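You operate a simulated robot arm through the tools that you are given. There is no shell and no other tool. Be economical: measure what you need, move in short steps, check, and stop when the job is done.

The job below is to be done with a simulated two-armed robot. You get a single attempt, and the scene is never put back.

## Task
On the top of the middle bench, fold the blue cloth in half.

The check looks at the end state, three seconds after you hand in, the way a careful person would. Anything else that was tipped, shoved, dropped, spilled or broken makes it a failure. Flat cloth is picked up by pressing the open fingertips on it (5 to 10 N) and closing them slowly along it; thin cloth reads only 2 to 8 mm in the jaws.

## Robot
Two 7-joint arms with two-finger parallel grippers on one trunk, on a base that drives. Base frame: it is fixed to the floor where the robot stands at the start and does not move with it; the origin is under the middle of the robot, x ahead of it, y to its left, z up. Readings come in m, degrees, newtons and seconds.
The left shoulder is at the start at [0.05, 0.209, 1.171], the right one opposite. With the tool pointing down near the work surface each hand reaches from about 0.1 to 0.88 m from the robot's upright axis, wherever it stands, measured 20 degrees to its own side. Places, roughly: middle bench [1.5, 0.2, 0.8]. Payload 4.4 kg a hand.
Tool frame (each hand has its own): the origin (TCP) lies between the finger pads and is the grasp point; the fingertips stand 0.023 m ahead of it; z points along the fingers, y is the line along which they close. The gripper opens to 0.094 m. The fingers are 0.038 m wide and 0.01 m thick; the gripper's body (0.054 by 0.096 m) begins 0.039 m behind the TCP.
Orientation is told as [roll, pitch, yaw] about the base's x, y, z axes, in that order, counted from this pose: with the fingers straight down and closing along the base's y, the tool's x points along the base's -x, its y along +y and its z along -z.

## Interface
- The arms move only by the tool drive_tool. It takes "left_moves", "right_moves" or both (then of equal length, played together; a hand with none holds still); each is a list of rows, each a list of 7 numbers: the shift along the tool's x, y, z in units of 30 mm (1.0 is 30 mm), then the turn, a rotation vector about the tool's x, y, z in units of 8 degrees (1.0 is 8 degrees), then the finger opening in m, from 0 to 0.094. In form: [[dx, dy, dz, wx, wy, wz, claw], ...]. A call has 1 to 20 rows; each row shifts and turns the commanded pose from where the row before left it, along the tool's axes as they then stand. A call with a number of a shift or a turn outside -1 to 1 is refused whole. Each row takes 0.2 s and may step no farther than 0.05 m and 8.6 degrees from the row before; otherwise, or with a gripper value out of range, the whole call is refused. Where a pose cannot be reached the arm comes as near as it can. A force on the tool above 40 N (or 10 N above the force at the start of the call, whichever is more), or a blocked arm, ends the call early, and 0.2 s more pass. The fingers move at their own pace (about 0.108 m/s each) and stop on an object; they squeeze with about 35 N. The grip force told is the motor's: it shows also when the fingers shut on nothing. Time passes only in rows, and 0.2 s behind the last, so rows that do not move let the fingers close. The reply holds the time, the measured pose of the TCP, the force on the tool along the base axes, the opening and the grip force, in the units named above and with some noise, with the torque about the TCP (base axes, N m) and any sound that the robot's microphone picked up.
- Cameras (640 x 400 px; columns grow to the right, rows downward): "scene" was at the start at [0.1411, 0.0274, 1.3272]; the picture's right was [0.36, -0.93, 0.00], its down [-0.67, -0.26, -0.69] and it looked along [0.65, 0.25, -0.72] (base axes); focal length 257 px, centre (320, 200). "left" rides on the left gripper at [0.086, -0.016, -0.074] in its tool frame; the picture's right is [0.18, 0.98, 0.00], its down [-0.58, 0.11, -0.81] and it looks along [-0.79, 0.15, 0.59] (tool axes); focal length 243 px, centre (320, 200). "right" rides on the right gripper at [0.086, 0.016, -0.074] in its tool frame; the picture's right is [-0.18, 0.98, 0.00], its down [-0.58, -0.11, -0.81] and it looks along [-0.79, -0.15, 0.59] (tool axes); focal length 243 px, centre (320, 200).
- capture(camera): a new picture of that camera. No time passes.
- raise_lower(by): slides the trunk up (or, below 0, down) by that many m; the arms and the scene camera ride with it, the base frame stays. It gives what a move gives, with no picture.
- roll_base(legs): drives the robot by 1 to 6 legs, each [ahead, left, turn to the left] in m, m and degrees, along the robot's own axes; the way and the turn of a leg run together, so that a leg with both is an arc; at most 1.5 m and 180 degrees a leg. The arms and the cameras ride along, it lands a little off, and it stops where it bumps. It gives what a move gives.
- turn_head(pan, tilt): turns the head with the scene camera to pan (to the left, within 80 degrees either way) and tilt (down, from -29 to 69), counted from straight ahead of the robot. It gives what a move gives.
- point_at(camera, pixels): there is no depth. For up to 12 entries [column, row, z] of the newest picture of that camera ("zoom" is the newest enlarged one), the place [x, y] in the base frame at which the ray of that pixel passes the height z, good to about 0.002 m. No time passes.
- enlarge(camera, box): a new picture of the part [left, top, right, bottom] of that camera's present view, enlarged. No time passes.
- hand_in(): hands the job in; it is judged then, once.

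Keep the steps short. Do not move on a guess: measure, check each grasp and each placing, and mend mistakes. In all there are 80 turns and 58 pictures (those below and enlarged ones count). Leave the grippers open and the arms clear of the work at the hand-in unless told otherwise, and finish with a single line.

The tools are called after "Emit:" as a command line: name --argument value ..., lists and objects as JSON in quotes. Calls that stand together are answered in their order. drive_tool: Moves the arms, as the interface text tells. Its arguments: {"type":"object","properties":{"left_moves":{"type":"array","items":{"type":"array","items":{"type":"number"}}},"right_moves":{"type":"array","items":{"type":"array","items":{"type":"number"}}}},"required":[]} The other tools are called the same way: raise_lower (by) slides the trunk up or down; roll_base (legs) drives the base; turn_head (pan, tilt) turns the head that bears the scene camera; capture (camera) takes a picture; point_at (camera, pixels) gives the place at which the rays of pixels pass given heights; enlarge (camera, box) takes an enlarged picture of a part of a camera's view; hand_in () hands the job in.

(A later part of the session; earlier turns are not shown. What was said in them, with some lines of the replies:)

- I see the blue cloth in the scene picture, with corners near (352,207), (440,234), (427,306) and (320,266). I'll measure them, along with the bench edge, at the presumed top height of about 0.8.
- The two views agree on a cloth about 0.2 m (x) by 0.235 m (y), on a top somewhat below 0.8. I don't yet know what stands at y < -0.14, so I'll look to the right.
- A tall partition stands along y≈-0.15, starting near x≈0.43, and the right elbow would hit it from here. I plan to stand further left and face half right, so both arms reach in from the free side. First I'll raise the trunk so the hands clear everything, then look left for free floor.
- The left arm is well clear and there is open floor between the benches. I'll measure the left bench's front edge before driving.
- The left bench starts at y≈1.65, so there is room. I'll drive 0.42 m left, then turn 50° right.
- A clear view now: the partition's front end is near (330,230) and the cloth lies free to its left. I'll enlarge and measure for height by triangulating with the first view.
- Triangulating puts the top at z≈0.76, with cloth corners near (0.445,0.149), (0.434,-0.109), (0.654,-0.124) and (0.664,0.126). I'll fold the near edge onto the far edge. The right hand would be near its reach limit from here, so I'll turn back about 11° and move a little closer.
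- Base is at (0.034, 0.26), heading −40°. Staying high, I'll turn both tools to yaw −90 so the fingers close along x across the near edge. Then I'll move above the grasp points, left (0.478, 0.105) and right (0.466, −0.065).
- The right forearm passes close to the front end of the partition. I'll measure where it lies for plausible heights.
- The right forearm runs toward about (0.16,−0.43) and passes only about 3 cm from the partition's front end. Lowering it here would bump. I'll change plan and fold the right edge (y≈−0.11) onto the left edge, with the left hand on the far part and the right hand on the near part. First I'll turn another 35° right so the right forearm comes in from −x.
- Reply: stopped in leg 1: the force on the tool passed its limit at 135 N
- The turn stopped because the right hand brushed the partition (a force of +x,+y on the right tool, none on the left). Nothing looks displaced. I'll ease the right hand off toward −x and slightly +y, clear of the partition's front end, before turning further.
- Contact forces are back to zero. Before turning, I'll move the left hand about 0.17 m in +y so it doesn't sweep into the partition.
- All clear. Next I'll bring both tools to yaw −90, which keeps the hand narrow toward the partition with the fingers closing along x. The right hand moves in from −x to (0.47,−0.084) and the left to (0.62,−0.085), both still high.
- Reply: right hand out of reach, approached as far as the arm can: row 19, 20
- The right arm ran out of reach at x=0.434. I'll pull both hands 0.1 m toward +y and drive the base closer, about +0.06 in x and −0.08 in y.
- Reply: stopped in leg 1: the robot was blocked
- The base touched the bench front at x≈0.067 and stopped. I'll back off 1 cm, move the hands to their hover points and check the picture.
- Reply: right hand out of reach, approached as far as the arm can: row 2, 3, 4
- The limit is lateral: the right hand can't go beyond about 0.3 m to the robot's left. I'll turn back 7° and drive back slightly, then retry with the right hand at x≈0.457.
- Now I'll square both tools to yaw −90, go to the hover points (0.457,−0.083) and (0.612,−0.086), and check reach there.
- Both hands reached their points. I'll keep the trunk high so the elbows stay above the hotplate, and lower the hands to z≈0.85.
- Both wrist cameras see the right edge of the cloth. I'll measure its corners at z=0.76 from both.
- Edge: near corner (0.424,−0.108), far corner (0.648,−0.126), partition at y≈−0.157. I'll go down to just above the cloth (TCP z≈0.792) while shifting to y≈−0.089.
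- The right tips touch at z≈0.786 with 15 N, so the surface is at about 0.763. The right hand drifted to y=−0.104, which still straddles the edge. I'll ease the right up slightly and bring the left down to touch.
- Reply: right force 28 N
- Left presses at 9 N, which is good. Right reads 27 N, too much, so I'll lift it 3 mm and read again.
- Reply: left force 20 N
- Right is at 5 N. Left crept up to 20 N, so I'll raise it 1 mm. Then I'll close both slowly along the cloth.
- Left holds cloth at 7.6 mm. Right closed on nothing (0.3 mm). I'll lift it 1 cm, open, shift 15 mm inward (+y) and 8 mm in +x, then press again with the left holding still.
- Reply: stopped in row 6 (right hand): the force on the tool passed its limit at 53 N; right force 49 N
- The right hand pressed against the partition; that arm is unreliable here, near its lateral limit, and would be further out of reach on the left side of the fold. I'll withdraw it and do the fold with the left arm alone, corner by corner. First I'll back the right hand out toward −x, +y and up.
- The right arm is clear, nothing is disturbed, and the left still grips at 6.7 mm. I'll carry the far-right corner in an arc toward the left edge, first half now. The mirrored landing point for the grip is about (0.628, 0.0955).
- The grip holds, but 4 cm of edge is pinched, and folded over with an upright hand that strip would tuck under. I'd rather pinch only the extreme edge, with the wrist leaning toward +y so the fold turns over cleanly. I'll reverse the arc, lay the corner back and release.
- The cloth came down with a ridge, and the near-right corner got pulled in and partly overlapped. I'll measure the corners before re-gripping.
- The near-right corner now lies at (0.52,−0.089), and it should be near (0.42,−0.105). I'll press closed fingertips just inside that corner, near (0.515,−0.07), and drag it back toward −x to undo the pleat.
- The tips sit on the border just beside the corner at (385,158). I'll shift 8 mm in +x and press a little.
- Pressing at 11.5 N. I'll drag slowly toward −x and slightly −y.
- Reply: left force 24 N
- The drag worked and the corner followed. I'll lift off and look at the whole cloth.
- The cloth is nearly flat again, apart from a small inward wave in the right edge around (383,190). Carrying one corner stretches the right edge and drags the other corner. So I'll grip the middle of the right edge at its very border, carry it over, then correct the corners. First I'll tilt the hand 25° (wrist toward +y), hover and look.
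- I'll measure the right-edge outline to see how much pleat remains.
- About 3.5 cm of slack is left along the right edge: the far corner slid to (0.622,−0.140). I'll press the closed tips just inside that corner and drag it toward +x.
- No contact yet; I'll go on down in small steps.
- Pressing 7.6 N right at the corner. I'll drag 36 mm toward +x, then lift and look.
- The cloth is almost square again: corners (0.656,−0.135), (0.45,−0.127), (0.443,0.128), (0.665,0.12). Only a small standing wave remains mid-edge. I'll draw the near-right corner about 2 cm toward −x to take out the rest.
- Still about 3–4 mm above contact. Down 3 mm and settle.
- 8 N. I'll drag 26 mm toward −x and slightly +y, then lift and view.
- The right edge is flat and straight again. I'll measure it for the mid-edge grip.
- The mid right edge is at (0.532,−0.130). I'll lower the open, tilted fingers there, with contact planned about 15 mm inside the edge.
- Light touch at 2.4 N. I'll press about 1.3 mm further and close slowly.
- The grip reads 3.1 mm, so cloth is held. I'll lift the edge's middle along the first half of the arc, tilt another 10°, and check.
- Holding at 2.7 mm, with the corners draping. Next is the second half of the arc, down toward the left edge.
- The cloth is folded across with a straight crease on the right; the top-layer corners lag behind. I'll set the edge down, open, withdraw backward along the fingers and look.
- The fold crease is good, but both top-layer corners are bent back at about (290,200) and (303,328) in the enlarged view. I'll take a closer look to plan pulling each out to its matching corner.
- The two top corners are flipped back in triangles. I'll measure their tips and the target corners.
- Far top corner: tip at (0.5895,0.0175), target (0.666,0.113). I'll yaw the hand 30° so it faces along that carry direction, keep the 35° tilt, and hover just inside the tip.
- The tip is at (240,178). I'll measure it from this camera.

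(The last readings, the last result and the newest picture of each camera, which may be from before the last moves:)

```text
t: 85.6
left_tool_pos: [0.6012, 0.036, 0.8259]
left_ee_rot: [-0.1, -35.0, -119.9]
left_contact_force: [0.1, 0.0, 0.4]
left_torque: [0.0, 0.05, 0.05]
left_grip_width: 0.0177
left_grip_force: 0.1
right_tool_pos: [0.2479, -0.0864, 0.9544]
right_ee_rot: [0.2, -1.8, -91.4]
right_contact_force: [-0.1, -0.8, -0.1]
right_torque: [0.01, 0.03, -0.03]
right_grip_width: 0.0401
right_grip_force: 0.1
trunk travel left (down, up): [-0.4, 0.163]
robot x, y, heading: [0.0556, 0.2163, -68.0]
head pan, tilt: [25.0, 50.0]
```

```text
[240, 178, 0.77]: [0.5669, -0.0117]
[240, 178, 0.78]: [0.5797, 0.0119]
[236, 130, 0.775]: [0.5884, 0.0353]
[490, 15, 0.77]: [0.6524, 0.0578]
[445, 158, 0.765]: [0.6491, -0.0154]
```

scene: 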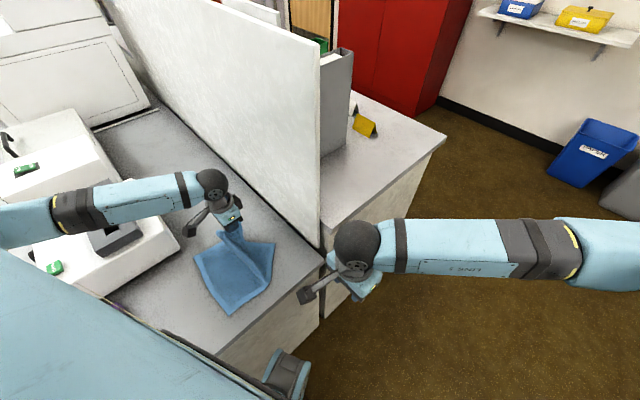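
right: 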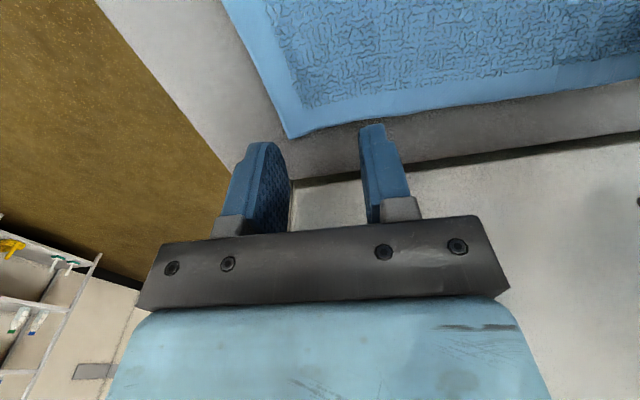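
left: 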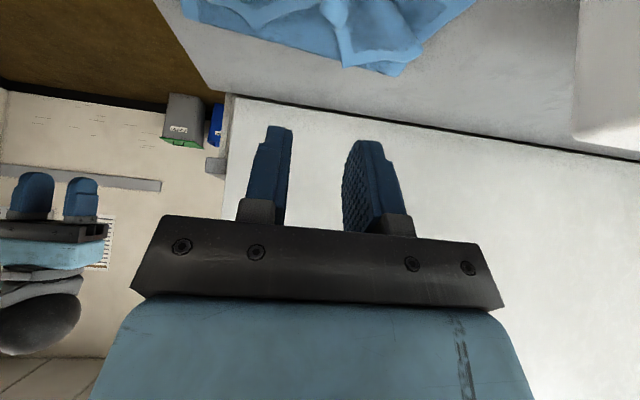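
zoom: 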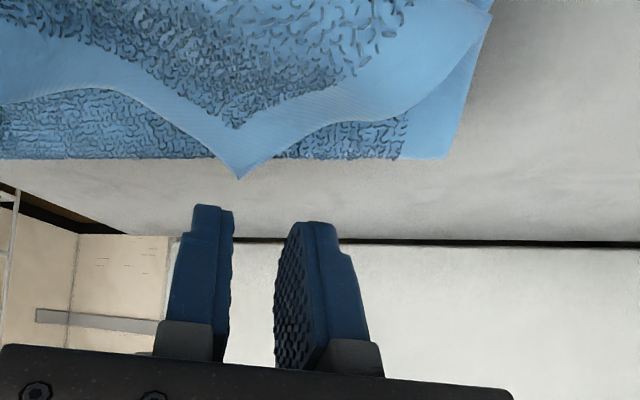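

Triangulated, the tip stands up at about (0.582,0.016,0.781). I'll shift 1 cm in −x and descend in steps.

Emit:
drive_tool --left_moves '[[-0.14, -0.29, 0.09, 0, 0, 0, 0.018], [0.19, 0, 0.27, 0, 0, 0, 0.018], [0.15, 0, 0.22, 0, 0, 0, 0.018], [0, 0, 0, 0, 0, 0, 0.018]]'

Emit:
drive_tool --left_moves '[[0.076, 0, 0.11, 0, 0, 0, 0.018], [0.05, 0, 0.07, 0, 0, 0, 0.018], [0, 0, 0, 0, 0, 0, 0.018]]'

Emit:
drive_tool --left_moves '[[0.05, 0, 0.07, 0, 0, 0, 0.018], [0, 0, 0, 0, 0, 0, 0.018]]'

```text
t: 86.6
left_tool_pos: [0.5915, 0.0346, 0.8109]
left_ee_rot: [0.0, -35.1, -120.1]
left_contact_force: [1.0, -0.2, -0.5]
left_torque: [0.0, 0.0, 0.01]
left_grip_width: 0.0179
left_grip_force: 0.1
right_tool_pos: [0.2482, -0.0869, 0.9536]
right_ee_rot: [0.2, -1.8, -91.4]
right_contact_force: [0.3, 0.3, 0.4]
right_torque: [0.02, 0.01, -0.03]
right_grip_width: 0.0403
right_grip_force: 0.0
trunk travel left (down, up): [-0.4, 0.163]
robot x, y, heading: [0.053, 0.2184, -68.0]
head pan, tilt: [25.0, 50.0]
```

```text
t: 87.4
left_tool_pos: [0.5897, 0.0343, 0.805]
left_ee_rot: [0.1, -35.0, -120.2]
left_contact_force: [0.0, -0.7, 0.5]
left_torque: [-0.02, -0.03, -0.03]
left_grip_width: 0.0182
left_grip_force: 0.1
right_tool_pos: [0.2471, -0.0867, 0.955]
right_ee_rot: [0.2, -1.7, -91.3]
right_contact_force: [-0.7, 0.5, 0.5]
right_torque: [0.0, 0.01, 0.0]
right_grip_width: 0.0398
right_grip_force: 0.1
trunk travel left (down, up): [-0.4, 0.163]
robot x, y, heading: [0.0588, 0.2194, -68.0]
head pan, tilt: [25.0, 50.0]
```

```text
t: 88.0
left_tool_pos: [0.5903, 0.0338, 0.8022]
left_ee_rot: [0.0, -35.2, -120.1]
left_contact_force: [-0.6, 0.0, -0.3]
left_torque: [-0.02, 0.02, 0.01]
left_grip_width: 0.0182
left_grip_force: 0.2
right_tool_pos: [0.2474, -0.0863, 0.9537]
right_ee_rot: [0.1, -1.7, -91.3]
right_contact_force: [0.4, 0.3, 0.1]
right_torque: [-0.02, 0.02, 0.02]
right_grip_width: 0.0398
right_grip_force: 0.1
trunk travel left (down, up): [-0.4, 0.163]
robot x, y, heading: [0.0569, 0.22, -68.2]
head pan, tilt: [25.0, 50.0]
```

Emit:
drive_tool --left_moves '[[0.05, 0, 0.07, 0, 0, 0, 0.018], [0, 0, 0, 0, 0, 0, 0.018], [0.02, 0, 0.03, 0, 0, 0, 0.018], [0, 0, 0, 0, 0, 0, 0.018]]'

Emit:
drive_tool --left_moves '[[0.03, 0, 0.04, 0, 0, 0, 0.018], [0, 0, 0, 0, 0, 0, 0.018], [0, 0, 0, 0, 0, 0, 0.018]]'

Emit:
enlarge --camera "left" --box '[160, 20, 560, 270]'

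```text
t: 89.0
left_tool_pos: [0.5903, 0.0345, 0.7991]
left_ee_rot: [0.0, -35.0, -120.1]
left_contact_force: [-0.2, -0.8, 3.3]
left_torque: [0.01, 0.0, 0.05]
left_grip_width: 0.0179
left_grip_force: 0.0
right_tool_pos: [0.248, -0.085, 0.9545]
right_ee_rot: [0.2, -1.8, -91.4]
right_contact_force: [0.3, 0.9, 0.0]
right_torque: [-0.03, -0.02, -0.01]
right_grip_width: 0.0402
right_grip_force: 0.1
trunk travel left (down, up): [-0.4, 0.163]
robot x, y, heading: [0.0559, 0.22, -68.3]
head pan, tilt: [25.0, 50.0]
```

```text
t: 89.8
left_tool_pos: [0.5898, 0.0345, 0.7966]
left_ee_rot: [0.1, -35.0, -120.2]
left_contact_force: [-0.8, -0.7, 6.2]
left_torque: [0.02, 0.03, 0.04]
left_grip_width: 0.0179
left_grip_force: 0.0
right_tool_pos: [0.2481, -0.0865, 0.9539]
right_ee_rot: [0.3, -1.9, -91.3]
right_contact_force: [0.3, -0.1, 0.1]
right_torque: [0.02, 0.01, 0.0]
right_grip_width: 0.0403
right_grip_force: 0.0
trunk travel left (down, up): [-0.4, 0.163]
robot x, y, heading: [0.0568, 0.2165, -68.2]
head pan, tilt: [25.0, 50.0]
```

```text
1.60 times, centred on (360, 145) of left
```

zoom: 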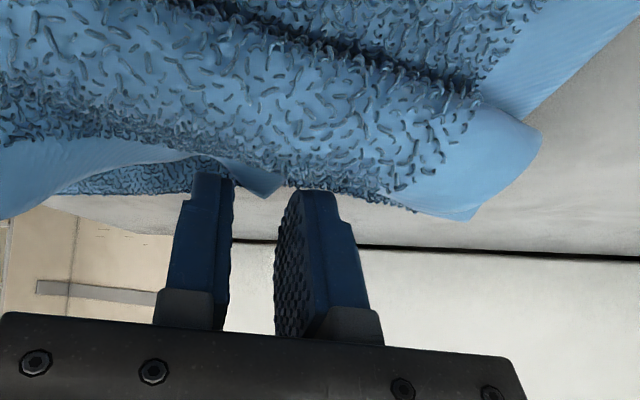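

The tip (268,190) lies between the fingers at 6 N. I'll close slowly.

Emit:
drive_tool --left_moves '[[0, 0, 0, 0, 0, 0, 0.016], [0, 0, 0, 0, 0, 0, 0.014], [0, 0, 0, 0, 0, 0, 0.012], [0, 0, 0, 0, 0, 0, 0.01], [0, 0, 0, 0, 0, 0, 0.008], [0, 0, 0, 0, 0, 0, 0.006], [0, 0, 0, 0, 0, 0, 0.004], [0, 0, 0, 0, 0, 0, 0.002], [0, 0, 0, 0, 0, 0, 0], [0, 0, 0, 0, 0, 0, 0]]'

```text
t: 92.0
left_tool_pos: [0.5901, 0.035, 0.7975]
left_ee_rot: [-0.1, -35.1, -120.1]
left_contact_force: [-0.8, 0.2, 5.8]
left_torque: [0.04, 0.05, -0.01]
left_grip_width: 0.0025
left_grip_force: 35.2
right_tool_pos: [0.2471, -0.086, 0.9548]
right_ee_rot: [0.2, -1.8, -91.4]
right_contact_force: [0.1, -1.0, -0.3]
right_torque: [-0.04, 0.02, -0.01]
right_grip_width: 0.04
right_grip_force: 0.0
trunk travel left (down, up): [-0.4, 0.163]
robot x, y, heading: [0.0587, 0.2167, -68.0]
head pan, tilt: [25.0, 50.0]
```

Held at 2.5 mm. I'll carry this corner in a low arc onto the far-left corner and view before releasing.

Emit:
drive_tool --left_moves '[[-0.35, 0.08, -0.69, 0, 0, 0, 0], [-0.12, 0.08, -0.71, 0, 0, 0, 0], [0.13, 0.08, -0.62, 0, 0, 0, 0], [0.36, 0.08, -0.44, 0, 0, 0, 0], [0.53, 0.08, -0.19, 0, 0, 0, 0], [0.63, 0.08, 0.09, 0, 0, 0, 0], [0.62, 0.08, 0.35, 0, 0, 0, 0], [0.47, 0.08, 0.48, 0, 0, 0, 0]]'

Emit:
enlarge --camera "scene" --box '[180, 210, 300, 330]'

```text
t: 94.0
left_tool_pos: [0.6446, 0.0967, 0.8033]
left_ee_rot: [-0.3, -35.6, -120.2]
left_contact_force: [-20.0, -13.0, 3.6]
left_torque: [0.7, -0.63, 1.18]
left_grip_width: 0.0026
left_grip_force: 35.0
right_tool_pos: [0.2456, -0.0872, 0.9539]
right_ee_rot: [0.2, -1.9, -91.5]
right_contact_force: [-0.4, 0.9, 0.0]
right_torque: [-0.02, -0.06, 0.0]
right_grip_width: 0.0401
right_grip_force: 0.1
trunk travel left (down, up): [-0.4, 0.163]
robot x, y, heading: [0.0535, 0.2163, -68.1]
head pan, tilt: [25.0, 50.0]
stopped in row 8 (left hand): the force on the tool passed its limit at 52 N (the readings are from after the stop); the commanded pose is now the measured one
```

```text
3.33 times, centred on (240, 270) of scene
```

zoom: 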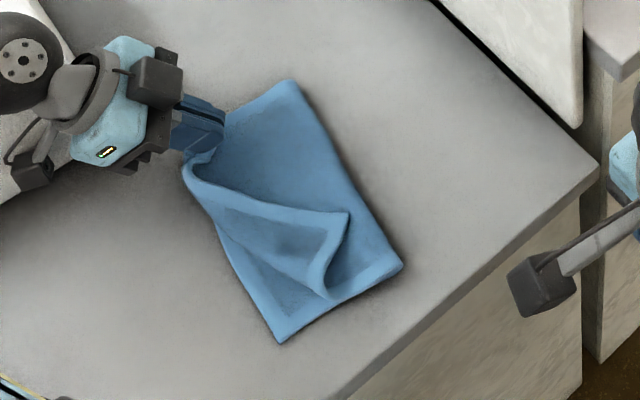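

The corner is in place, but the wrist camera touched the hotplate's front corner (−20,−13 N). I'll back off 5 mm at once, release, and lift straight up rather than backward.

Emit:
drive_tool --left_moves '[[-0.14, 0, 0.1, 0, 0, 0, 0], [0.06, 0, 0.09, 0, 0, 0, 0], [0, 0, 0, 0, 0, 0, 0.008], [0, 0, 0, 0, 0, 0, 0.018], [0, 0, 0, 0, 0, 0, 0.026], [-0.2, 0, -0.29, 0, 0, 0, 0.026], [-0.46, 0, -0.66, 0, 0, 0, 0.026], [-0.57, 0, -0.82, 0, 0, 0, 0.026], [-0.57, 0, -0.82, 0, 0, 0, 0.026], [-0.57, 0, -0.82, 0, 0, 0, 0.026]]'

Emit:
capture --camera "scene"

```text
t: 96.2
left_tool_pos: [0.6467, 0.0921, 0.922]
left_ee_rot: [-0.1, -35.3, -120.2]
left_contact_force: [0.5, 0.2, -0.4]
left_torque: [0.0, 0.01, -0.01]
left_grip_width: 0.0263
left_grip_force: 0.0
right_tool_pos: [0.2458, -0.0865, 0.9544]
right_ee_rot: [0.2, -1.8, -91.5]
right_contact_force: [-0.7, -0.8, 0.0]
right_torque: [0.01, 0.0, -0.03]
right_grip_width: 0.0399
right_grip_force: 0.0
trunk travel left (down, up): [-0.4, 0.163]
robot x, y, heading: [0.0552, 0.2195, -68.0]
head pan, tilt: [25.0, 50.0]
```

```text
9 pictures are left
```

scene: 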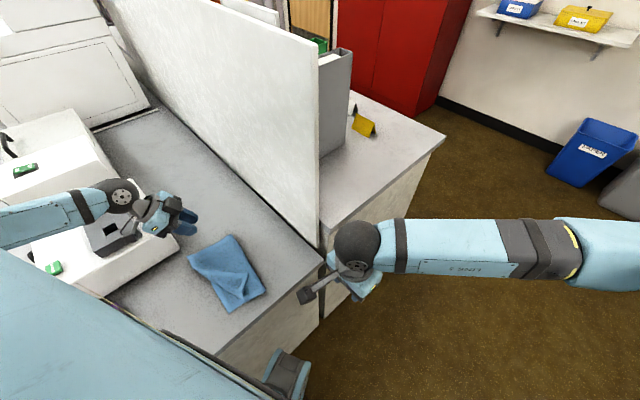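

The hotplate is where it was, front corner still at (178,248). The far corner is done. I'll look closely at the cloth for the near corner.

Emit:
enlarge --camera "scene" --box '[180, 228, 276, 318]'

```text
4.44 times, centred on (228, 273) of scene
```

zoom: 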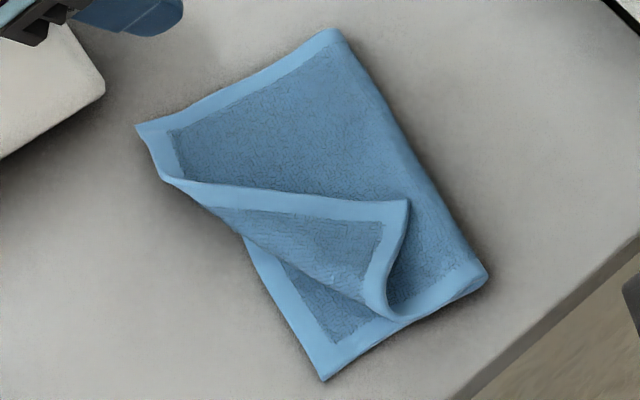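

Far corner lies neatly. Near flap: tip (408,200), fold-back from (163,178) to (395,320), target corner (322,380). Measuring these.

Emit:
point_at --camera "zoom" --pixels '[[408, 200, 0.775], [408, 200, 0.785], [375, 225, 0.778], [163, 178, 0.77], [395, 320, 0.772], [322, 380, 0.763], [135, 125, 0.768], [325, 30, 0.768], [490, 275, 0.768], [250, 250, 0.765]]'

```text
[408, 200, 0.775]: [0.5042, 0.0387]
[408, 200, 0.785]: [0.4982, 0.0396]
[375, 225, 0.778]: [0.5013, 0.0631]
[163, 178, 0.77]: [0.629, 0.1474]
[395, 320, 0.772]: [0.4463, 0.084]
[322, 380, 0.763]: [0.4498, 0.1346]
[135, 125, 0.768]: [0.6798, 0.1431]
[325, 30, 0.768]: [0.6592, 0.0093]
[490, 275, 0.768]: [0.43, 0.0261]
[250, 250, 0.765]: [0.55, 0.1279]
```

The near tip is at about (0.50,0.039), target (0.450,0.135). I'll yaw the hand to −75 and hover just inside that tip.

Emit:
drive_tool --left_moves '[[0, 0, 0, -0.54, 0, -0.77, 0.024], [0, 0, 0, -0.54, 0, -0.77, 0.024], [0, 0, 0, -0.54, 0, -0.77, 0.024], [0, 0, 0, -0.54, 0, -0.77, 0.024], [0, 0, 0, -0.54, 0, -0.77, 0.024], [0, 0, 0, -0.54, 0, -0.77, 0.024], [0.1, -0.837, 0, 0, 0, 0, 0.024], [0.2, -0.837, 0.3, 0, 0, 0, 0.024], [0.32, -0.837, 0.5, 0, 0, 0, 0.024], [0.45, -0.837, 0.62, 0, 0, 0, 0.024], [0.45, -0.837, 0.63, 0, 0, 0, 0.024], [0.45, -0.837, 0.64, 0, 0, 0, 0.024]]'

Emit:
enlarge --camera "left" --box '[160, 0, 560, 250]'

```text
t: 98.8
left_tool_pos: [0.4977, 0.0554, 0.8254]
left_ee_rot: [-0.2, -35.1, -75.0]
left_contact_force: [-0.4, -0.2, -0.1]
left_torque: [0.0, 0.01, 0.02]
left_grip_width: 0.024
left_grip_force: 0.1
right_tool_pos: [0.2463, -0.0872, 0.9548]
right_ee_rot: [0.3, -1.9, -91.5]
right_contact_force: [-0.5, 0.5, 0.5]
right_torque: [-0.02, -0.01, -0.03]
right_grip_width: 0.0399
right_grip_force: 0.0
trunk travel left (down, up): [-0.4, 0.163]
robot x, y, heading: [0.0545, 0.2168, -68.4]
head pan, tilt: [25.0, 50.0]
```

```text
1.60 times, centred on (360, 125) of left
```

zoom: 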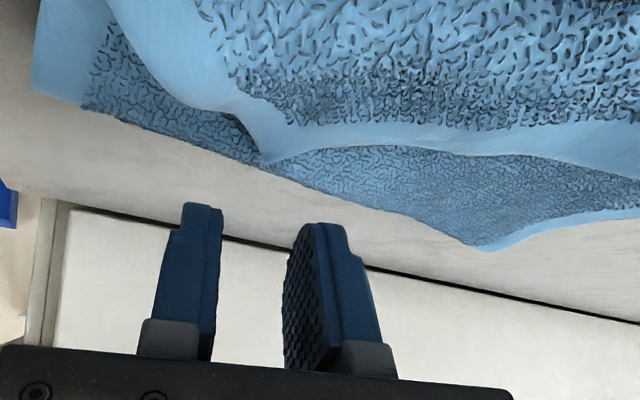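

Emit:
point_at --camera "zoom" --pixels '[[263, 160, 0.775], [263, 160, 0.785], [263, 160, 0.78]]'

Emit:
drive_tool --left_moves '[[0.19, 0, 0.27, 0, 0, 0, 0.024], [0.15, 0, 0.22, 0, 0, 0, 0.024], [0, 0, 0, 0, 0, 0, 0.024]]'

```text
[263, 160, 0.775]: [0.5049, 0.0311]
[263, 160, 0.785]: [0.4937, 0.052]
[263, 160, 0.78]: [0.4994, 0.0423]
```

```text
t: 99.6
left_tool_pos: [0.4988, 0.0554, 0.8071]
left_ee_rot: [-0.5, -35.1, -75.0]
left_contact_force: [0.3, -0.2, 0.1]
left_torque: [0.01, -0.03, 0.01]
left_grip_width: 0.024
left_grip_force: 0.0
right_tool_pos: [0.247, -0.0872, 0.9534]
right_ee_rot: [0.2, -1.9, -91.5]
right_contact_force: [-0.1, -0.8, 0.1]
right_torque: [0.02, 0.01, -0.05]
right_grip_width: 0.0399
right_grip_force: 0.0
trunk travel left (down, up): [-0.4, 0.163]
robot x, y, heading: [0.0552, 0.2185, -68.2]
head pan, tilt: [25.0, 50.0]
```

The tip at (0.501,0.040,0.779) is confirmed by both cameras. Going on down in small steps.

Emit:
drive_tool --left_moves '[[0.07, 0, 0.1, 0, 0, 0, 0.024], [0, 0, 0, 0, 0, 0, 0.024], [0.04, 0, 0.055, 0, 0, 0, 0.024], [0, 0, 0, 0, 0, 0, 0.024]]'

Emit:
drive_tool --left_moves '[[0.04, 0, 0.055, 0, 0, 0, 0.024], [0, 0, 0, 0, 0, 0, 0.024], [0, 0, 0, 0, 0, 0, 0.024]]'

```text
t: 100.6
left_tool_pos: [0.4988, 0.0543, 0.8011]
left_ee_rot: [-0.4, -35.2, -74.9]
left_contact_force: [0.3, 0.0, 1.1]
left_torque: [0.01, -0.02, -0.01]
left_grip_width: 0.0239
left_grip_force: 0.0
right_tool_pos: [0.2472, -0.0877, 0.9537]
right_ee_rot: [0.2, -1.8, -91.5]
right_contact_force: [0.4, -1.1, 0.1]
right_torque: [0.0, 0.0, -0.02]
right_grip_width: 0.0401
right_grip_force: 0.0
trunk travel left (down, up): [-0.4, 0.163]
robot x, y, heading: [0.0538, 0.2192, -68.1]
head pan, tilt: [25.0, 50.0]
```

```text
t: 101.4
left_tool_pos: [0.4974, 0.0539, 0.7983]
left_ee_rot: [-0.4, -35.2, -75.0]
left_contact_force: [0.4, 0.2, 2.8]
left_torque: [0.03, 0.0, -0.02]
left_grip_width: 0.0238
left_grip_force: 0.1
right_tool_pos: [0.2466, -0.0871, 0.9542]
right_ee_rot: [0.1, -1.7, -91.6]
right_contact_force: [0.8, 0.1, 0.1]
right_torque: [-0.01, -0.03, -0.02]
right_grip_width: 0.0399
right_grip_force: 0.0
trunk travel left (down, up): [-0.4, 0.163]
robot x, y, heading: [0.0548, 0.2187, -68.2]
head pan, tilt: [25.0, 50.0]
```

Light contact at 2.8 N. I'll press about 2 mm further to reach 6 N or so, then close slowly.

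Emit:
drive_tool --left_moves '[[0.04, 0, 0.05, 0, 0, 0, 0.024], [0, 0, 0, 0, 0, 0, 0.024], [0, 0, 0, 0, 0, 0, 0.021], [0, 0, 0, 0, 0, 0, 0.018], [0, 0, 0, 0, 0, 0, 0.015], [0, 0, 0, 0, 0, 0, 0.012], [0, 0, 0, 0, 0, 0, 0.009], [0, 0, 0, 0, 0, 0, 0.006], [0, 0, 0, 0, 0, 0, 0.003], [0, 0, 0, 0, 0, 0, 0], [0, 0, 0, 0, 0, 0, 0]]'

```text
t: 103.8
left_tool_pos: [0.4989, 0.0549, 0.7964]
left_ee_rot: [-0.4, -35.3, -74.9]
left_contact_force: [2.1, 0.2, 11.0]
left_torque: [0.04, -0.07, 0.01]
left_grip_width: 0.0031
left_grip_force: 35.0
right_tool_pos: [0.2456, -0.0855, 0.9547]
right_ee_rot: [0.2, -1.8, -91.5]
right_contact_force: [-1.0, 1.0, 0.3]
right_torque: [-0.02, 0.0, -0.01]
right_grip_width: 0.0401
right_grip_force: 0.1
trunk travel left (down, up): [-0.4, 0.163]
robot x, y, heading: [0.0565, 0.2139, -67.9]
head pan, tilt: [25.0, 50.0]
```

Held at 3.1 mm. I'll carry it in a low arc toward the near-left corner, stopping a little short because the far corner overshot, and look before release.

Emit:
drive_tool --left_moves '[[-0.38, -0.1, -0.75, 0, 0, 0, 0], [-0.08, -0.1, -0.69, 0, 0, 0, 0], [0.24, -0.1, -0.44, 0, 0, 0, 0], [0.5, -0.1, -0.08, 0, 0, 0, 0], [0.62, -0.1, 0.31, 0, 0, 0, 0], [0.52, -0.1, 0.53, 0, 0, 0, 0]]'

Emit:
enlarge --camera "scene" --box '[180, 228, 276, 318]'

```text
t: 105.2
left_tool_pos: [0.466, 0.1032, 0.7999]
left_ee_rot: [-0.4, -35.2, -74.9]
left_contact_force: [0.3, -0.3, 0.6]
left_torque: [0.02, -0.02, 0.0]
left_grip_width: 0.0031
left_grip_force: 35.1
right_tool_pos: [0.2462, -0.0868, 0.9533]
right_ee_rot: [0.2, -1.8, -91.6]
right_contact_force: [-0.1, 0.6, 1.0]
right_torque: [-0.03, 0.0, 0.0]
right_grip_width: 0.0401
right_grip_force: 0.1
trunk travel left (down, up): [-0.4, 0.163]
robot x, y, heading: [0.0572, 0.2181, -68.2]
head pan, tilt: [25.0, 50.0]
```

```text
4.44 times, centred on (228, 273) of scene
```

zoom: 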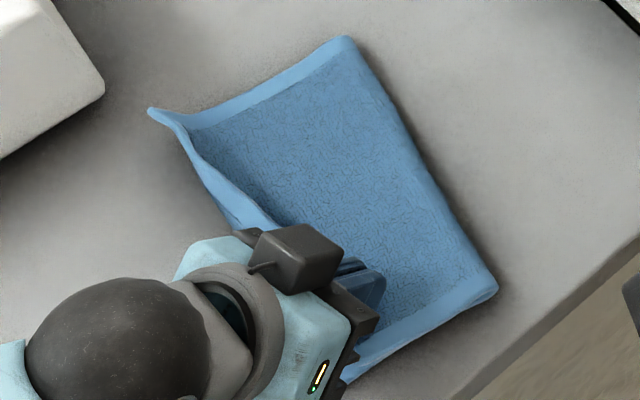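

The top layer now covers the bottom one well. I'll lower slightly, open, withdraw back and up, and move aside for a view.

Emit:
drive_tool --left_moves '[[0.03, 0, 0.04, 0, 0, 0, 0], [0, 0, 0, 0, 0, 0, 0.008], [0, 0, 0, 0, 0, 0, 0.017], [0, 0, 0, 0, 0, 0, 0.026], [0, 0, -0.5, 0, 0, 0, 0.026], [0, 0, -1, 0, 0, 0, 0.026], [-0.4, 0, -0.9, 0, 0, 0, 0.026], [-0.5, 0, -0.8, 0, 0, 0, 0.026], [-0.5, 0.3, -0.8, 0, 0, 0, 0.026], [0, 1, 0, 0, 0, 0, 0.026], [0, 1, 0, 0, 0, 0, 0.026], [0, 1, 0, 0, 0, 0, 0.026]]'

Emit:
enlarge --camera "scene" --box '[180, 228, 276, 318]'

```text
t: 107.8
left_tool_pos: [0.5567, 0.1605, 0.9197]
left_ee_rot: [-0.5, -35.0, -74.8]
left_contact_force: [-0.4, 0.0, 0.0]
left_torque: [0.04, 0.01, -0.01]
left_grip_width: 0.026
left_grip_force: 0.1
right_tool_pos: [0.2464, -0.0873, 0.9547]
right_ee_rot: [0.0, -1.8, -91.5]
right_contact_force: [0.0, 1.1, 0.5]
right_torque: [0.05, 0.0, -0.03]
right_grip_width: 0.0403
right_grip_force: 0.1
trunk travel left (down, up): [-0.4, 0.163]
robot x, y, heading: [0.052, 0.2185, -68.1]
head pan, tilt: [25.0, 50.0]
```

```text
4.44 times, centred on (228, 273) of scene
```

zoom: 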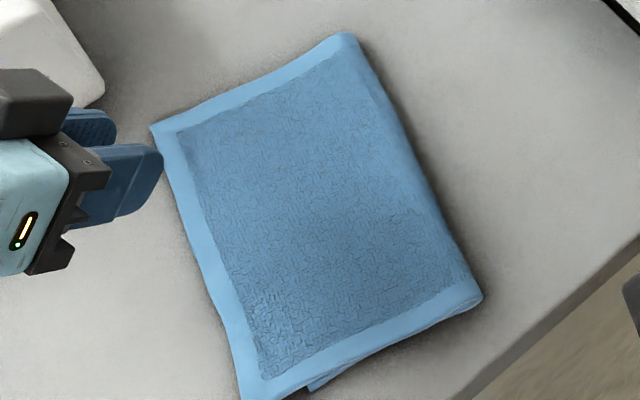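

The fold lies flat. The bottom layer's near-left corner shows at (312,390), so the top overhangs somewhat. I'll measure how much.

Emit:
point_at --camera "zoom" --pixels '[[312, 390, 0.763], [243, 399, 0.766], [150, 127, 0.766], [348, 33, 0.768], [482, 297, 0.768], [198, 262, 0.766]]'

Emit:
capture --camera "left"

```text
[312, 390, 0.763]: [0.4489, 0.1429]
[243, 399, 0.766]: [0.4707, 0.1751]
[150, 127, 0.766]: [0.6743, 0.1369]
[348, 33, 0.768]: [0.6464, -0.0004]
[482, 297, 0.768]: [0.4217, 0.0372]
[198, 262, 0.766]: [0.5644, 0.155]
```

```text
4 pictures are left
```

left: 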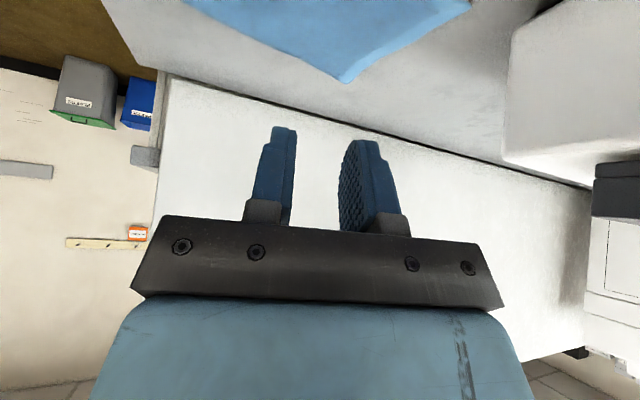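

The top layer overhangs by about 2 cm at the far corner and 3.5 cm at the near one: top near corner (0.468,0.178) against bottom (0.449,0.143). I'll pick up just the overhanging near corner of the top layer and set it back onto the bottom corner. Hovering first.

Emit:
drive_tool --left_moves '[[0.3, -0.85, 0.3, 0, 0, 0, 0.024], [0.5, -0.85, 0.5, 0, 0, 0, 0.024], [0.65, -0.84, 0.65, 0, 0, 0, 0.024], [0.65, 0, 0.65, 0, 0, 0, 0.024], [0.66, 0, 0.65, 0, 0, 0, 0.024], [0.15, 0, 0.2, 0, 0, 0, 0.024], [0, 0, 0, 0, 0, 0, 0.024]]'

Emit:
enlarge --camera "left" --box '[160, 20, 560, 270]'

```text
t: 109.4
left_tool_pos: [0.4769, 0.1647, 0.7994]
left_ee_rot: [-0.4, -35.2, -74.9]
left_contact_force: [-0.3, 0.0, 0.5]
left_torque: [0.03, -0.01, 0.01]
left_grip_width: 0.0243
left_grip_force: 0.0
right_tool_pos: [0.2458, -0.0882, 0.9548]
right_ee_rot: [0.3, -1.8, -91.5]
right_contact_force: [0.1, 1.0, -0.9]
right_torque: [0.01, -0.01, -0.01]
right_grip_width: 0.04
right_grip_force: 0.0
trunk travel left (down, up): [-0.4, 0.163]
robot x, y, heading: [0.0537, 0.217, -68.2]
head pan, tilt: [25.0, 50.0]
```

```text
1.60 times, centred on (360, 145) of left
```

zoom: 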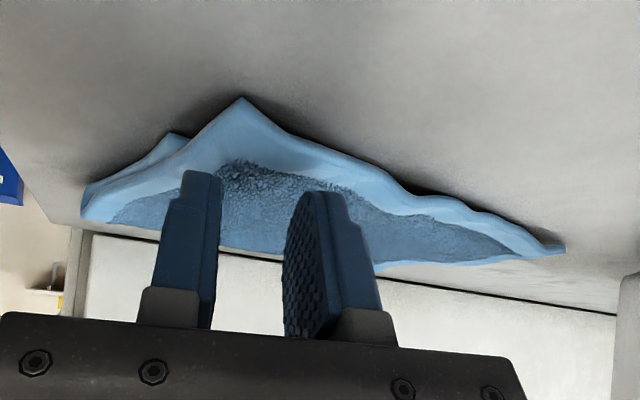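

Emit:
point_at --camera "zoom" --pixels '[[240, 98, 0.766], [175, 134, 0.764], [82, 215, 0.766], [565, 250, 0.766], [195, 175, 0.768], [320, 195, 0.768]]'

Emit:
drive_tool --left_moves '[[0.06, 0, 0.085, 0, 0, 0, 0.024], [0, 0, 0, 0, 0, 0, 0.024], [0, 0, 0, 0, 0, 0, 0.024]]'

```text
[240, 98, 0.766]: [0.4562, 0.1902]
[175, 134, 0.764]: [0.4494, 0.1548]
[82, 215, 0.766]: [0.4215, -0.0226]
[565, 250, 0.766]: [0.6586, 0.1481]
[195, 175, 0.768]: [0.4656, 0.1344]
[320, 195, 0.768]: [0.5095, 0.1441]
```

```text
t: 110.2
left_tool_pos: [0.4759, 0.1639, 0.794]
left_ee_rot: [-0.4, -35.3, -75.0]
left_contact_force: [0.0, -0.5, 0.8]
left_torque: [-0.01, 0.01, 0.02]
left_grip_width: 0.0238
left_grip_force: 0.1
right_tool_pos: [0.2463, -0.0866, 0.9537]
right_ee_rot: [0.2, -1.8, -91.6]
right_contact_force: [-0.9, 0.9, -0.5]
right_torque: [0.03, 0.02, 0.0]
right_grip_width: 0.0401
right_grip_force: 0.1
trunk travel left (down, up): [-0.4, 0.163]
robot x, y, heading: [0.0546, 0.2168, -68.2]
head pan, tilt: [25.0, 50.0]
```

Top tip (0.456,0.190) and bottom corner (0.449,0.153), so the correction is about 3.7 cm in −y. I'll press a bit more.

Emit:
drive_tool --left_moves '[[0.035, 0, 0.05, 0, 0, 0, 0.024], [0, 0, 0, 0, 0, 0, 0.024], [0, 0, 0, 0, 0, 0, 0.024]]'

Emit:
drive_tool --left_moves '[[0.015, 0, 0.022, 0, 0, 0, 0.024], [0, 0, 0, 0, 0, 0, 0.024]]'

```text
t: 111.0
left_tool_pos: [0.476, 0.1639, 0.7932]
left_ee_rot: [-0.3, -35.2, -75.0]
left_contact_force: [0.1, 0.0, 2.0]
left_torque: [-0.02, 0.01, 0.0]
left_grip_width: 0.0241
left_grip_force: 0.0
right_tool_pos: [0.2453, -0.0864, 0.9549]
right_ee_rot: [0.2, -1.7, -91.5]
right_contact_force: [-0.4, 0.5, 0.6]
right_torque: [-0.02, 0.01, 0.02]
right_grip_width: 0.0398
right_grip_force: 0.0
trunk travel left (down, up): [-0.4, 0.163]
robot x, y, heading: [0.0504, 0.215, -68.1]
head pan, tilt: [25.0, 50.0]
```

```text
t: 111.6
left_tool_pos: [0.4754, 0.1645, 0.7922]
left_ee_rot: [-0.3, -35.3, -74.8]
left_contact_force: [-0.1, 0.7, 4.4]
left_torque: [0.03, 0.01, -0.01]
left_grip_width: 0.024
left_grip_force: 0.1
right_tool_pos: [0.2464, -0.0864, 0.9534]
right_ee_rot: [0.2, -1.8, -91.5]
right_contact_force: [-0.3, -0.8, -0.6]
right_torque: [0.01, 0.0, 0.03]
right_grip_width: 0.0398
right_grip_force: 0.1
trunk travel left (down, up): [-0.4, 0.163]
robot x, y, heading: [0.0541, 0.2116, -67.8]
head pan, tilt: [25.0, 50.0]
```

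4.4 N. I'll add a touch more and close.

Emit:
drive_tool --left_moves '[[0.012, 0, 0.018, 0, 0, 0, 0.024], [0, 0, 0, 0, 0, 0, 0.021], [0, 0, 0, 0, 0, 0, 0.018], [0, 0, 0, 0, 0, 0, 0.015], [0, 0, 0, 0, 0, 0, 0.012], [0, 0, 0, 0, 0, 0, 0.009], [0, 0, 0, 0, 0, 0, 0.006], [0, 0, 0, 0, 0, 0, 0.003], [0, 0, 0, 0, 0, 0, 0], [0, 0, 0, 0, 0, 0, 0]]'

```text
t: 113.8
left_tool_pos: [0.4747, 0.1636, 0.7923]
left_ee_rot: [-0.2, -35.2, -74.9]
left_contact_force: [0.8, -0.2, 15.0]
left_torque: [0.01, -0.03, 0.03]
left_grip_width: 0.0031
left_grip_force: 35.0
right_tool_pos: [0.2464, -0.0877, 0.9548]
right_ee_rot: [0.2, -1.8, -91.5]
right_contact_force: [-0.2, 0.4, 0.1]
right_torque: [0.0, -0.01, -0.02]
right_grip_width: 0.0401
right_grip_force: 0.0
trunk travel left (down, up): [-0.4, 0.163]
robot x, y, heading: [0.0591, 0.2145, -67.9]
head pan, tilt: [25.0, 50.0]
```

Held at 3.1 mm. I'll lift 3 cm, shift back onto the bottom corner, set down, release, withdraw and view.

Emit:
drive_tool --left_moves '[[-0.287, 0, -0.41, 0, 0, 0, 0], [-0.287, 0, -0.41, 0, 0, 0, 0], [-0.48, -0.275, 0.335, 0, 0, 0, 0], [-0.48, -0.275, 0.335, 0, 0, 0, 0], [0.24, 0, 0.34, 0, 0, 0, 0], [0.24, 0, 0.34, 0, 0, 0, 0], [0, 0, 0, 0, 0, 0, 0], [0, 0, 0, 0, 0, 0, 0.008], [0, 0, 0, 0, 0, 0, 0.017], [0, 0, 0, 0, 0, 0, 0.026], [0, 0, -0.5, 0, 0, 0, 0.026], [0, 0, -1, 0, 0, 0, 0.026], [-0.4, 0, -0.9, 0, 0, 0, 0.026], [-0.5, 0, -0.8, 0, 0, 0, 0.026], [-0.5, 0.3, -0.8, 0, 0, 0, 0.026], [0, 1, 0, 0, 0, 0, 0.026], [0, 1, 0, 0, 0, 0, 0.026], [0, 1, 0, 0, 0, 0, 0.026]]'

Emit:
enlarge --camera "scene" --box '[180, 228, 276, 328]'

```text
t: 117.6
left_tool_pos: [0.557, 0.185, 0.9184]
left_ee_rot: [-0.5, -35.1, -74.8]
left_contact_force: [0.2, 0.1, -0.2]
left_torque: [-0.02, -0.02, -0.04]
left_grip_width: 0.0259
left_grip_force: 0.0
right_tool_pos: [0.2461, -0.0865, 0.9542]
right_ee_rot: [0.2, -1.8, -91.4]
right_contact_force: [0.3, -0.5, 0.4]
right_torque: [-0.01, -0.02, 0.0]
right_grip_width: 0.0399
right_grip_force: 0.1
trunk travel left (down, up): [-0.4, 0.163]
robot x, y, heading: [0.0557, 0.2212, -68.1]
head pan, tilt: [25.0, 50.0]
```

```text
4.00 times, centred on (228, 278) of scene
```

zoom: 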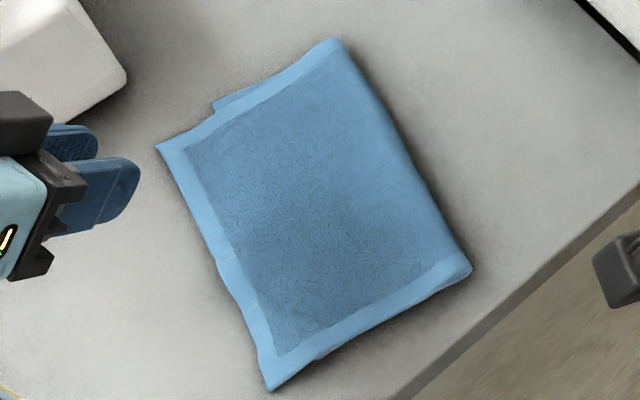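

The near corner has come back in line. Now the far bottom corner shows at (213,103). I'll measure the remaining mismatch.

Emit:
point_at --camera "zoom" --pixels '[[213, 103, 0.763], [157, 147, 0.766], [270, 390, 0.766], [338, 40, 0.768], [470, 268, 0.768], [218, 265, 0.766], [318, 362, 0.763]]'

```text
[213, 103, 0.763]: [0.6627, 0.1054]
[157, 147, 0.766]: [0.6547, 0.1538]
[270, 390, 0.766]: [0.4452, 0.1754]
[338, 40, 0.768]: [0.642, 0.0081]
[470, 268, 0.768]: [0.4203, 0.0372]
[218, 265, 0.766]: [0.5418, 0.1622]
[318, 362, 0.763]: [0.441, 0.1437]
```

The top flap is about 14 cm wide against 11 cm below, so the crease should roll about 1.5 cm toward −y. I'll try one gentle correction: press the open fingertips lightly on the top layer near the crease and draw it toward −y. Hovering first.

Emit:
drive_tool --left_moves '[[0, 0, 0, 0.527, 0, 0.75, 0.07], [0, 0, 0, 0.527, 0, 0.75, 0.07], [0, 0, 0, 0.527, 0, 0.75, 0.07], [-0.243, -0.033, 0.93, 0, 0, 0, 0.07], [-0.243, -0.033, 0.93, 0, 0, 0, 0.07], [-0.243, -0.033, 0.93, 0, 0, 0, 0.07], [-0.243, -0.033, 0.93, 0, 0, 0, 0.07], [-0.243, -0.033, 0.93, 0, 0, 0, 0.07], [-0.243, -0.033, 0.93, 0, 0, 0, 0.07], [0.08, 0, 0.11, 0, 0, 0, 0.07], [0.04, 0, 0.055, 0, 0, 0, 0.07], [0, 0, 0, 0, 0, 0, 0.07]]'

Emit:
drive_tool --left_moves '[[0.03, 0, 0.04, 0, 0, 0, 0.07], [0, 0, 0, 0, 0, 0, 0.07], [0, 0, 0, 0, 0, 0, 0.07]]'

```text
t: 120.2
left_tool_pos: [0.5354, 0.0536, 0.8014]
left_ee_rot: [-0.4, -35.4, -97.0]
left_contact_force: [0.3, 0.8, 0.1]
left_torque: [0.02, -0.01, 0.01]
left_grip_width: 0.0698
left_grip_force: 0.0
right_tool_pos: [0.2469, -0.0863, 0.9556]
right_ee_rot: [0.1, -1.7, -91.5]
right_contact_force: [0.1, -0.7, -0.1]
right_torque: [0.02, 0.0, -0.02]
right_grip_width: 0.0401
right_grip_force: 0.0
trunk travel left (down, up): [-0.4, 0.163]
robot x, y, heading: [0.0541, 0.2179, -68.2]
head pan, tilt: [25.0, 50.0]
```

```text
t: 121.0
left_tool_pos: [0.5337, 0.0535, 0.8011]
left_ee_rot: [-0.4, -35.3, -96.9]
left_contact_force: [0.0, 0.1, -0.8]
left_torque: [0.03, -0.01, -0.01]
left_grip_width: 0.0702
left_grip_force: 0.0
right_tool_pos: [0.2455, -0.086, 0.9537]
right_ee_rot: [0.3, -1.8, -91.6]
right_contact_force: [0.9, -0.4, -0.1]
right_torque: [0.02, 0.0, -0.01]
right_grip_width: 0.0399
right_grip_force: 0.0
trunk travel left (down, up): [-0.4, 0.163]
robot x, y, heading: [0.0537, 0.2181, -68.3]
head pan, tilt: [25.0, 50.0]
```

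No contact yet. I'll lower about 3.5 mm and read, then a little more.

Emit:
drive_tool --left_moves '[[0.04, 0, 0.055, 0, 0, 0, 0.07], [0, 0, 0, 0, 0, 0, 0.07], [0.02, 0, 0.03, 0, 0, 0, 0.07], [0, 0, 0, 0, 0, 0, 0.07]]'

Emit:
drive_tool --left_moves '[[0.015, 0, 0.022, 0, 0, 0, 0.07], [0, 0, 0, 0, 0, 0, 0.07]]'

Emit:
drive_tool --left_moves '[[0.01, 0, 0.015, 0, 0, 0, 0.07], [0, 0, 0, 0, 0, 0, 0.07]]'

```text
t: 122.0
left_tool_pos: [0.5347, 0.0543, 0.7967]
left_ee_rot: [-0.3, -35.4, -96.9]
left_contact_force: [1.3, -0.8, 3.6]
left_torque: [-0.03, -0.04, 0.02]
left_grip_width: 0.0702
left_grip_force: 0.0
right_tool_pos: [0.2449, -0.0871, 0.9546]
right_ee_rot: [0.3, -1.8, -91.5]
right_contact_force: [0.2, 0.1, 0.3]
right_torque: [0.02, -0.04, 0.0]
right_grip_width: 0.0399
right_grip_force: 0.1
trunk travel left (down, up): [-0.4, 0.163]
robot x, y, heading: [0.053, 0.2163, -68.1]
head pan, tilt: [25.0, 50.0]
```

```text
t: 122.6
left_tool_pos: [0.5338, 0.0552, 0.7958]
left_ee_rot: [-0.3, -35.3, -96.9]
left_contact_force: [1.7, 0.0, 2.6]
left_torque: [0.03, -0.06, -0.03]
left_grip_width: 0.0702
left_grip_force: 0.1
right_tool_pos: [0.246, -0.0866, 0.9542]
right_ee_rot: [0.2, -1.8, -91.4]
right_contact_force: [0.1, -1.0, 1.0]
right_torque: [0.0, 0.01, 0.01]
right_grip_width: 0.04
right_grip_force: 0.0
trunk travel left (down, up): [-0.4, 0.163]
robot x, y, heading: [0.0541, 0.2172, -68.1]
head pan, tilt: [25.0, 50.0]
```

```text
t: 123.2
left_tool_pos: [0.5322, 0.0553, 0.794]
left_ee_rot: [-0.4, -35.4, -96.9]
left_contact_force: [1.3, 0.4, 6.4]
left_torque: [0.01, -0.09, 0.0]
left_grip_width: 0.0701
left_grip_force: 0.7
right_tool_pos: [0.2463, -0.0869, 0.9547]
right_ee_rot: [0.2, -1.8, -91.5]
right_contact_force: [-0.6, 0.1, 0.3]
right_torque: [0.0, 0.0, 0.03]
right_grip_width: 0.0401
right_grip_force: 0.0
trunk travel left (down, up): [-0.4, 0.163]
robot x, y, heading: [0.0518, 0.2187, -67.9]
head pan, tilt: [25.0, 50.0]
```

6.4 N. I'll drag 3 cm toward −y, lift straight up, move aside and view.

Emit:
drive_tool --left_moves '[[-0.164, 0, 0.115, 0, 0, 0, 0.07], [-0.164, 0, 0.115, 0, 0, 0, 0.07], [-0.164, 0, 0.115, 0, 0, 0, 0.07], [-0.164, 0, 0.115, 0, 0, 0, 0.07], [-0.164, 0, 0.115, 0, 0, 0, 0.07], [-0.3, 0, -0.43, 0, 0, 0, 0.07], [-0.57, 0, -0.82, 0, 0, 0, 0.07], [-0.57, 0, -0.82, 0, 0, 0, 0.07], [-0.57, 0, -0.82, 0, 0, 0, 0.07], [-0.57, 0, -0.82, 0, 0, 0, 0.07], [0.7, 0.4, -0.5, 0, 0, 0, 0.07], [0.7, 0.4, -0.5, 0, 0, 0, 0.07], [0.7, 0.4, -0.5, 0, 0, 0, 0.07], [0.7, 0.4, -0.5, 0, 0, 0, 0.07], [0.7, 0.4, -0.5, 0, 0, 0, 0.07], [0.7, 0.4, -0.5, 0, 0, 0, 0.07]]'

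Emit:
enlarge --camera "scene" --box '[180, 220, 290, 330]'

```text
t: 126.6
left_tool_pos: [0.6191, 0.1715, 0.932]
left_ee_rot: [-0.3, -35.2, -96.9]
left_contact_force: [0.9, 0.1, 1.0]
left_torque: [0.01, -0.01, -0.02]
left_grip_width: 0.0698
left_grip_force: 0.0
right_tool_pos: [0.2462, -0.0865, 0.955]
right_ee_rot: [0.2, -1.8, -91.5]
right_contact_force: [0.4, 0.0, -0.5]
right_torque: [-0.01, -0.02, 0.02]
right_grip_width: 0.0404
right_grip_force: 0.1
trunk travel left (down, up): [-0.4, 0.163]
robot x, y, heading: [0.053, 0.2161, -68.1]
head pan, tilt: [25.0, 50.0]
```

```text
3.64 times, centred on (235, 275) of scene
```

zoom: 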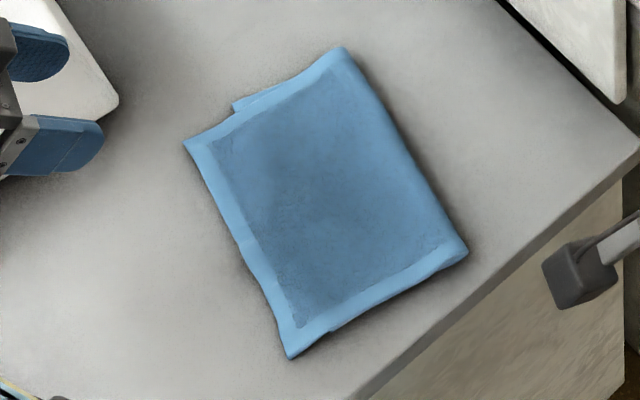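

It is still a clean, flat fold. I'll measure once more.

Emit:
point_at --camera "zoom" --pixels '[[185, 142, 0.766], [290, 358, 0.766], [340, 47, 0.768], [467, 252, 0.768], [233, 104, 0.763], [333, 328, 0.763]]'

```text
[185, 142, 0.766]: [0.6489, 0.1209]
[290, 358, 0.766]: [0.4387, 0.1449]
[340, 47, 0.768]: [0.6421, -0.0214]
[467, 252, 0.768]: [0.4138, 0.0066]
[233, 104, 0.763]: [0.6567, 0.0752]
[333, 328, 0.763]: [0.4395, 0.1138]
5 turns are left
```

The whole cloth slid 3 cm rather than rolling. It is flat and folded, with the top edge about 3 cm past the bottom one, and few turns remain. I'll lift the left hand clear and open both grippers.

Emit:
drive_tool --left_moves '[[-0.57, 0, -0.8, 0, 0, 0, 0.08], [-0.57, 0, -0.8, 0, 0, 0, 0.094], [-0.57, 0, -0.8, 0, 0, 0, 0.094], [-0.57, 0, -0.8, 0, 0, 0, 0.094], [0, 0, 0, 0, 0, 0, 0.094]]' --right_moves '[[0, 0, 0, 0, 0, 0, 0.06], [0, 0, 0, 0, 0, 0, 0.08], [0, 0, 0, 0, 0, 0, 0.094], [0, 0, 0, 0, 0, 0, 0.094], [0, 0, 0, 0, 0, 0, 0.094]]'

Emit:
capture --camera "scene"

```text
t: 127.8
left_tool_pos: [0.6216, 0.1727, 1.0489]
left_ee_rot: [-0.3, -35.3, -96.9]
left_contact_force: [0.1, 0.9, 0.0]
left_torque: [0.0, -0.01, 0.0]
left_grip_width: 0.0942
left_grip_force: 0.1
right_tool_pos: [0.2457, -0.0858, 0.9538]
right_ee_rot: [0.2, -1.8, -91.5]
right_contact_force: [0.0, 0.0, 0.9]
right_torque: [-0.01, 0.02, -0.03]
right_grip_width: 0.0942
right_grip_force: 0.0
trunk travel left (down, up): [-0.4, 0.163]
robot x, y, heading: [0.0599, 0.2126, -68.1]
head pan, tilt: [25.0, 50.0]
```

```text
0 pictures are left
4 turns are left
```

scene: 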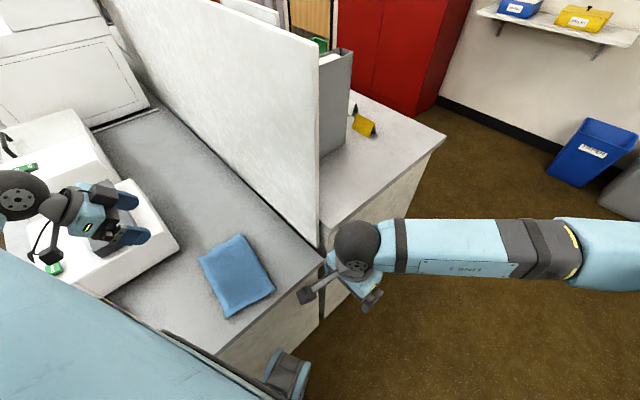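

The cloth lies folded and flat, the hands are open and clear, and nothing else in view has moved. Handing in.

Emit:
hand_in

```text
The job is handed in.
```

The blue cloth is folded over once and lies flat on the middle bench, but the fold is slightly off half: the top layer runs about 3 cm past the bottom one.
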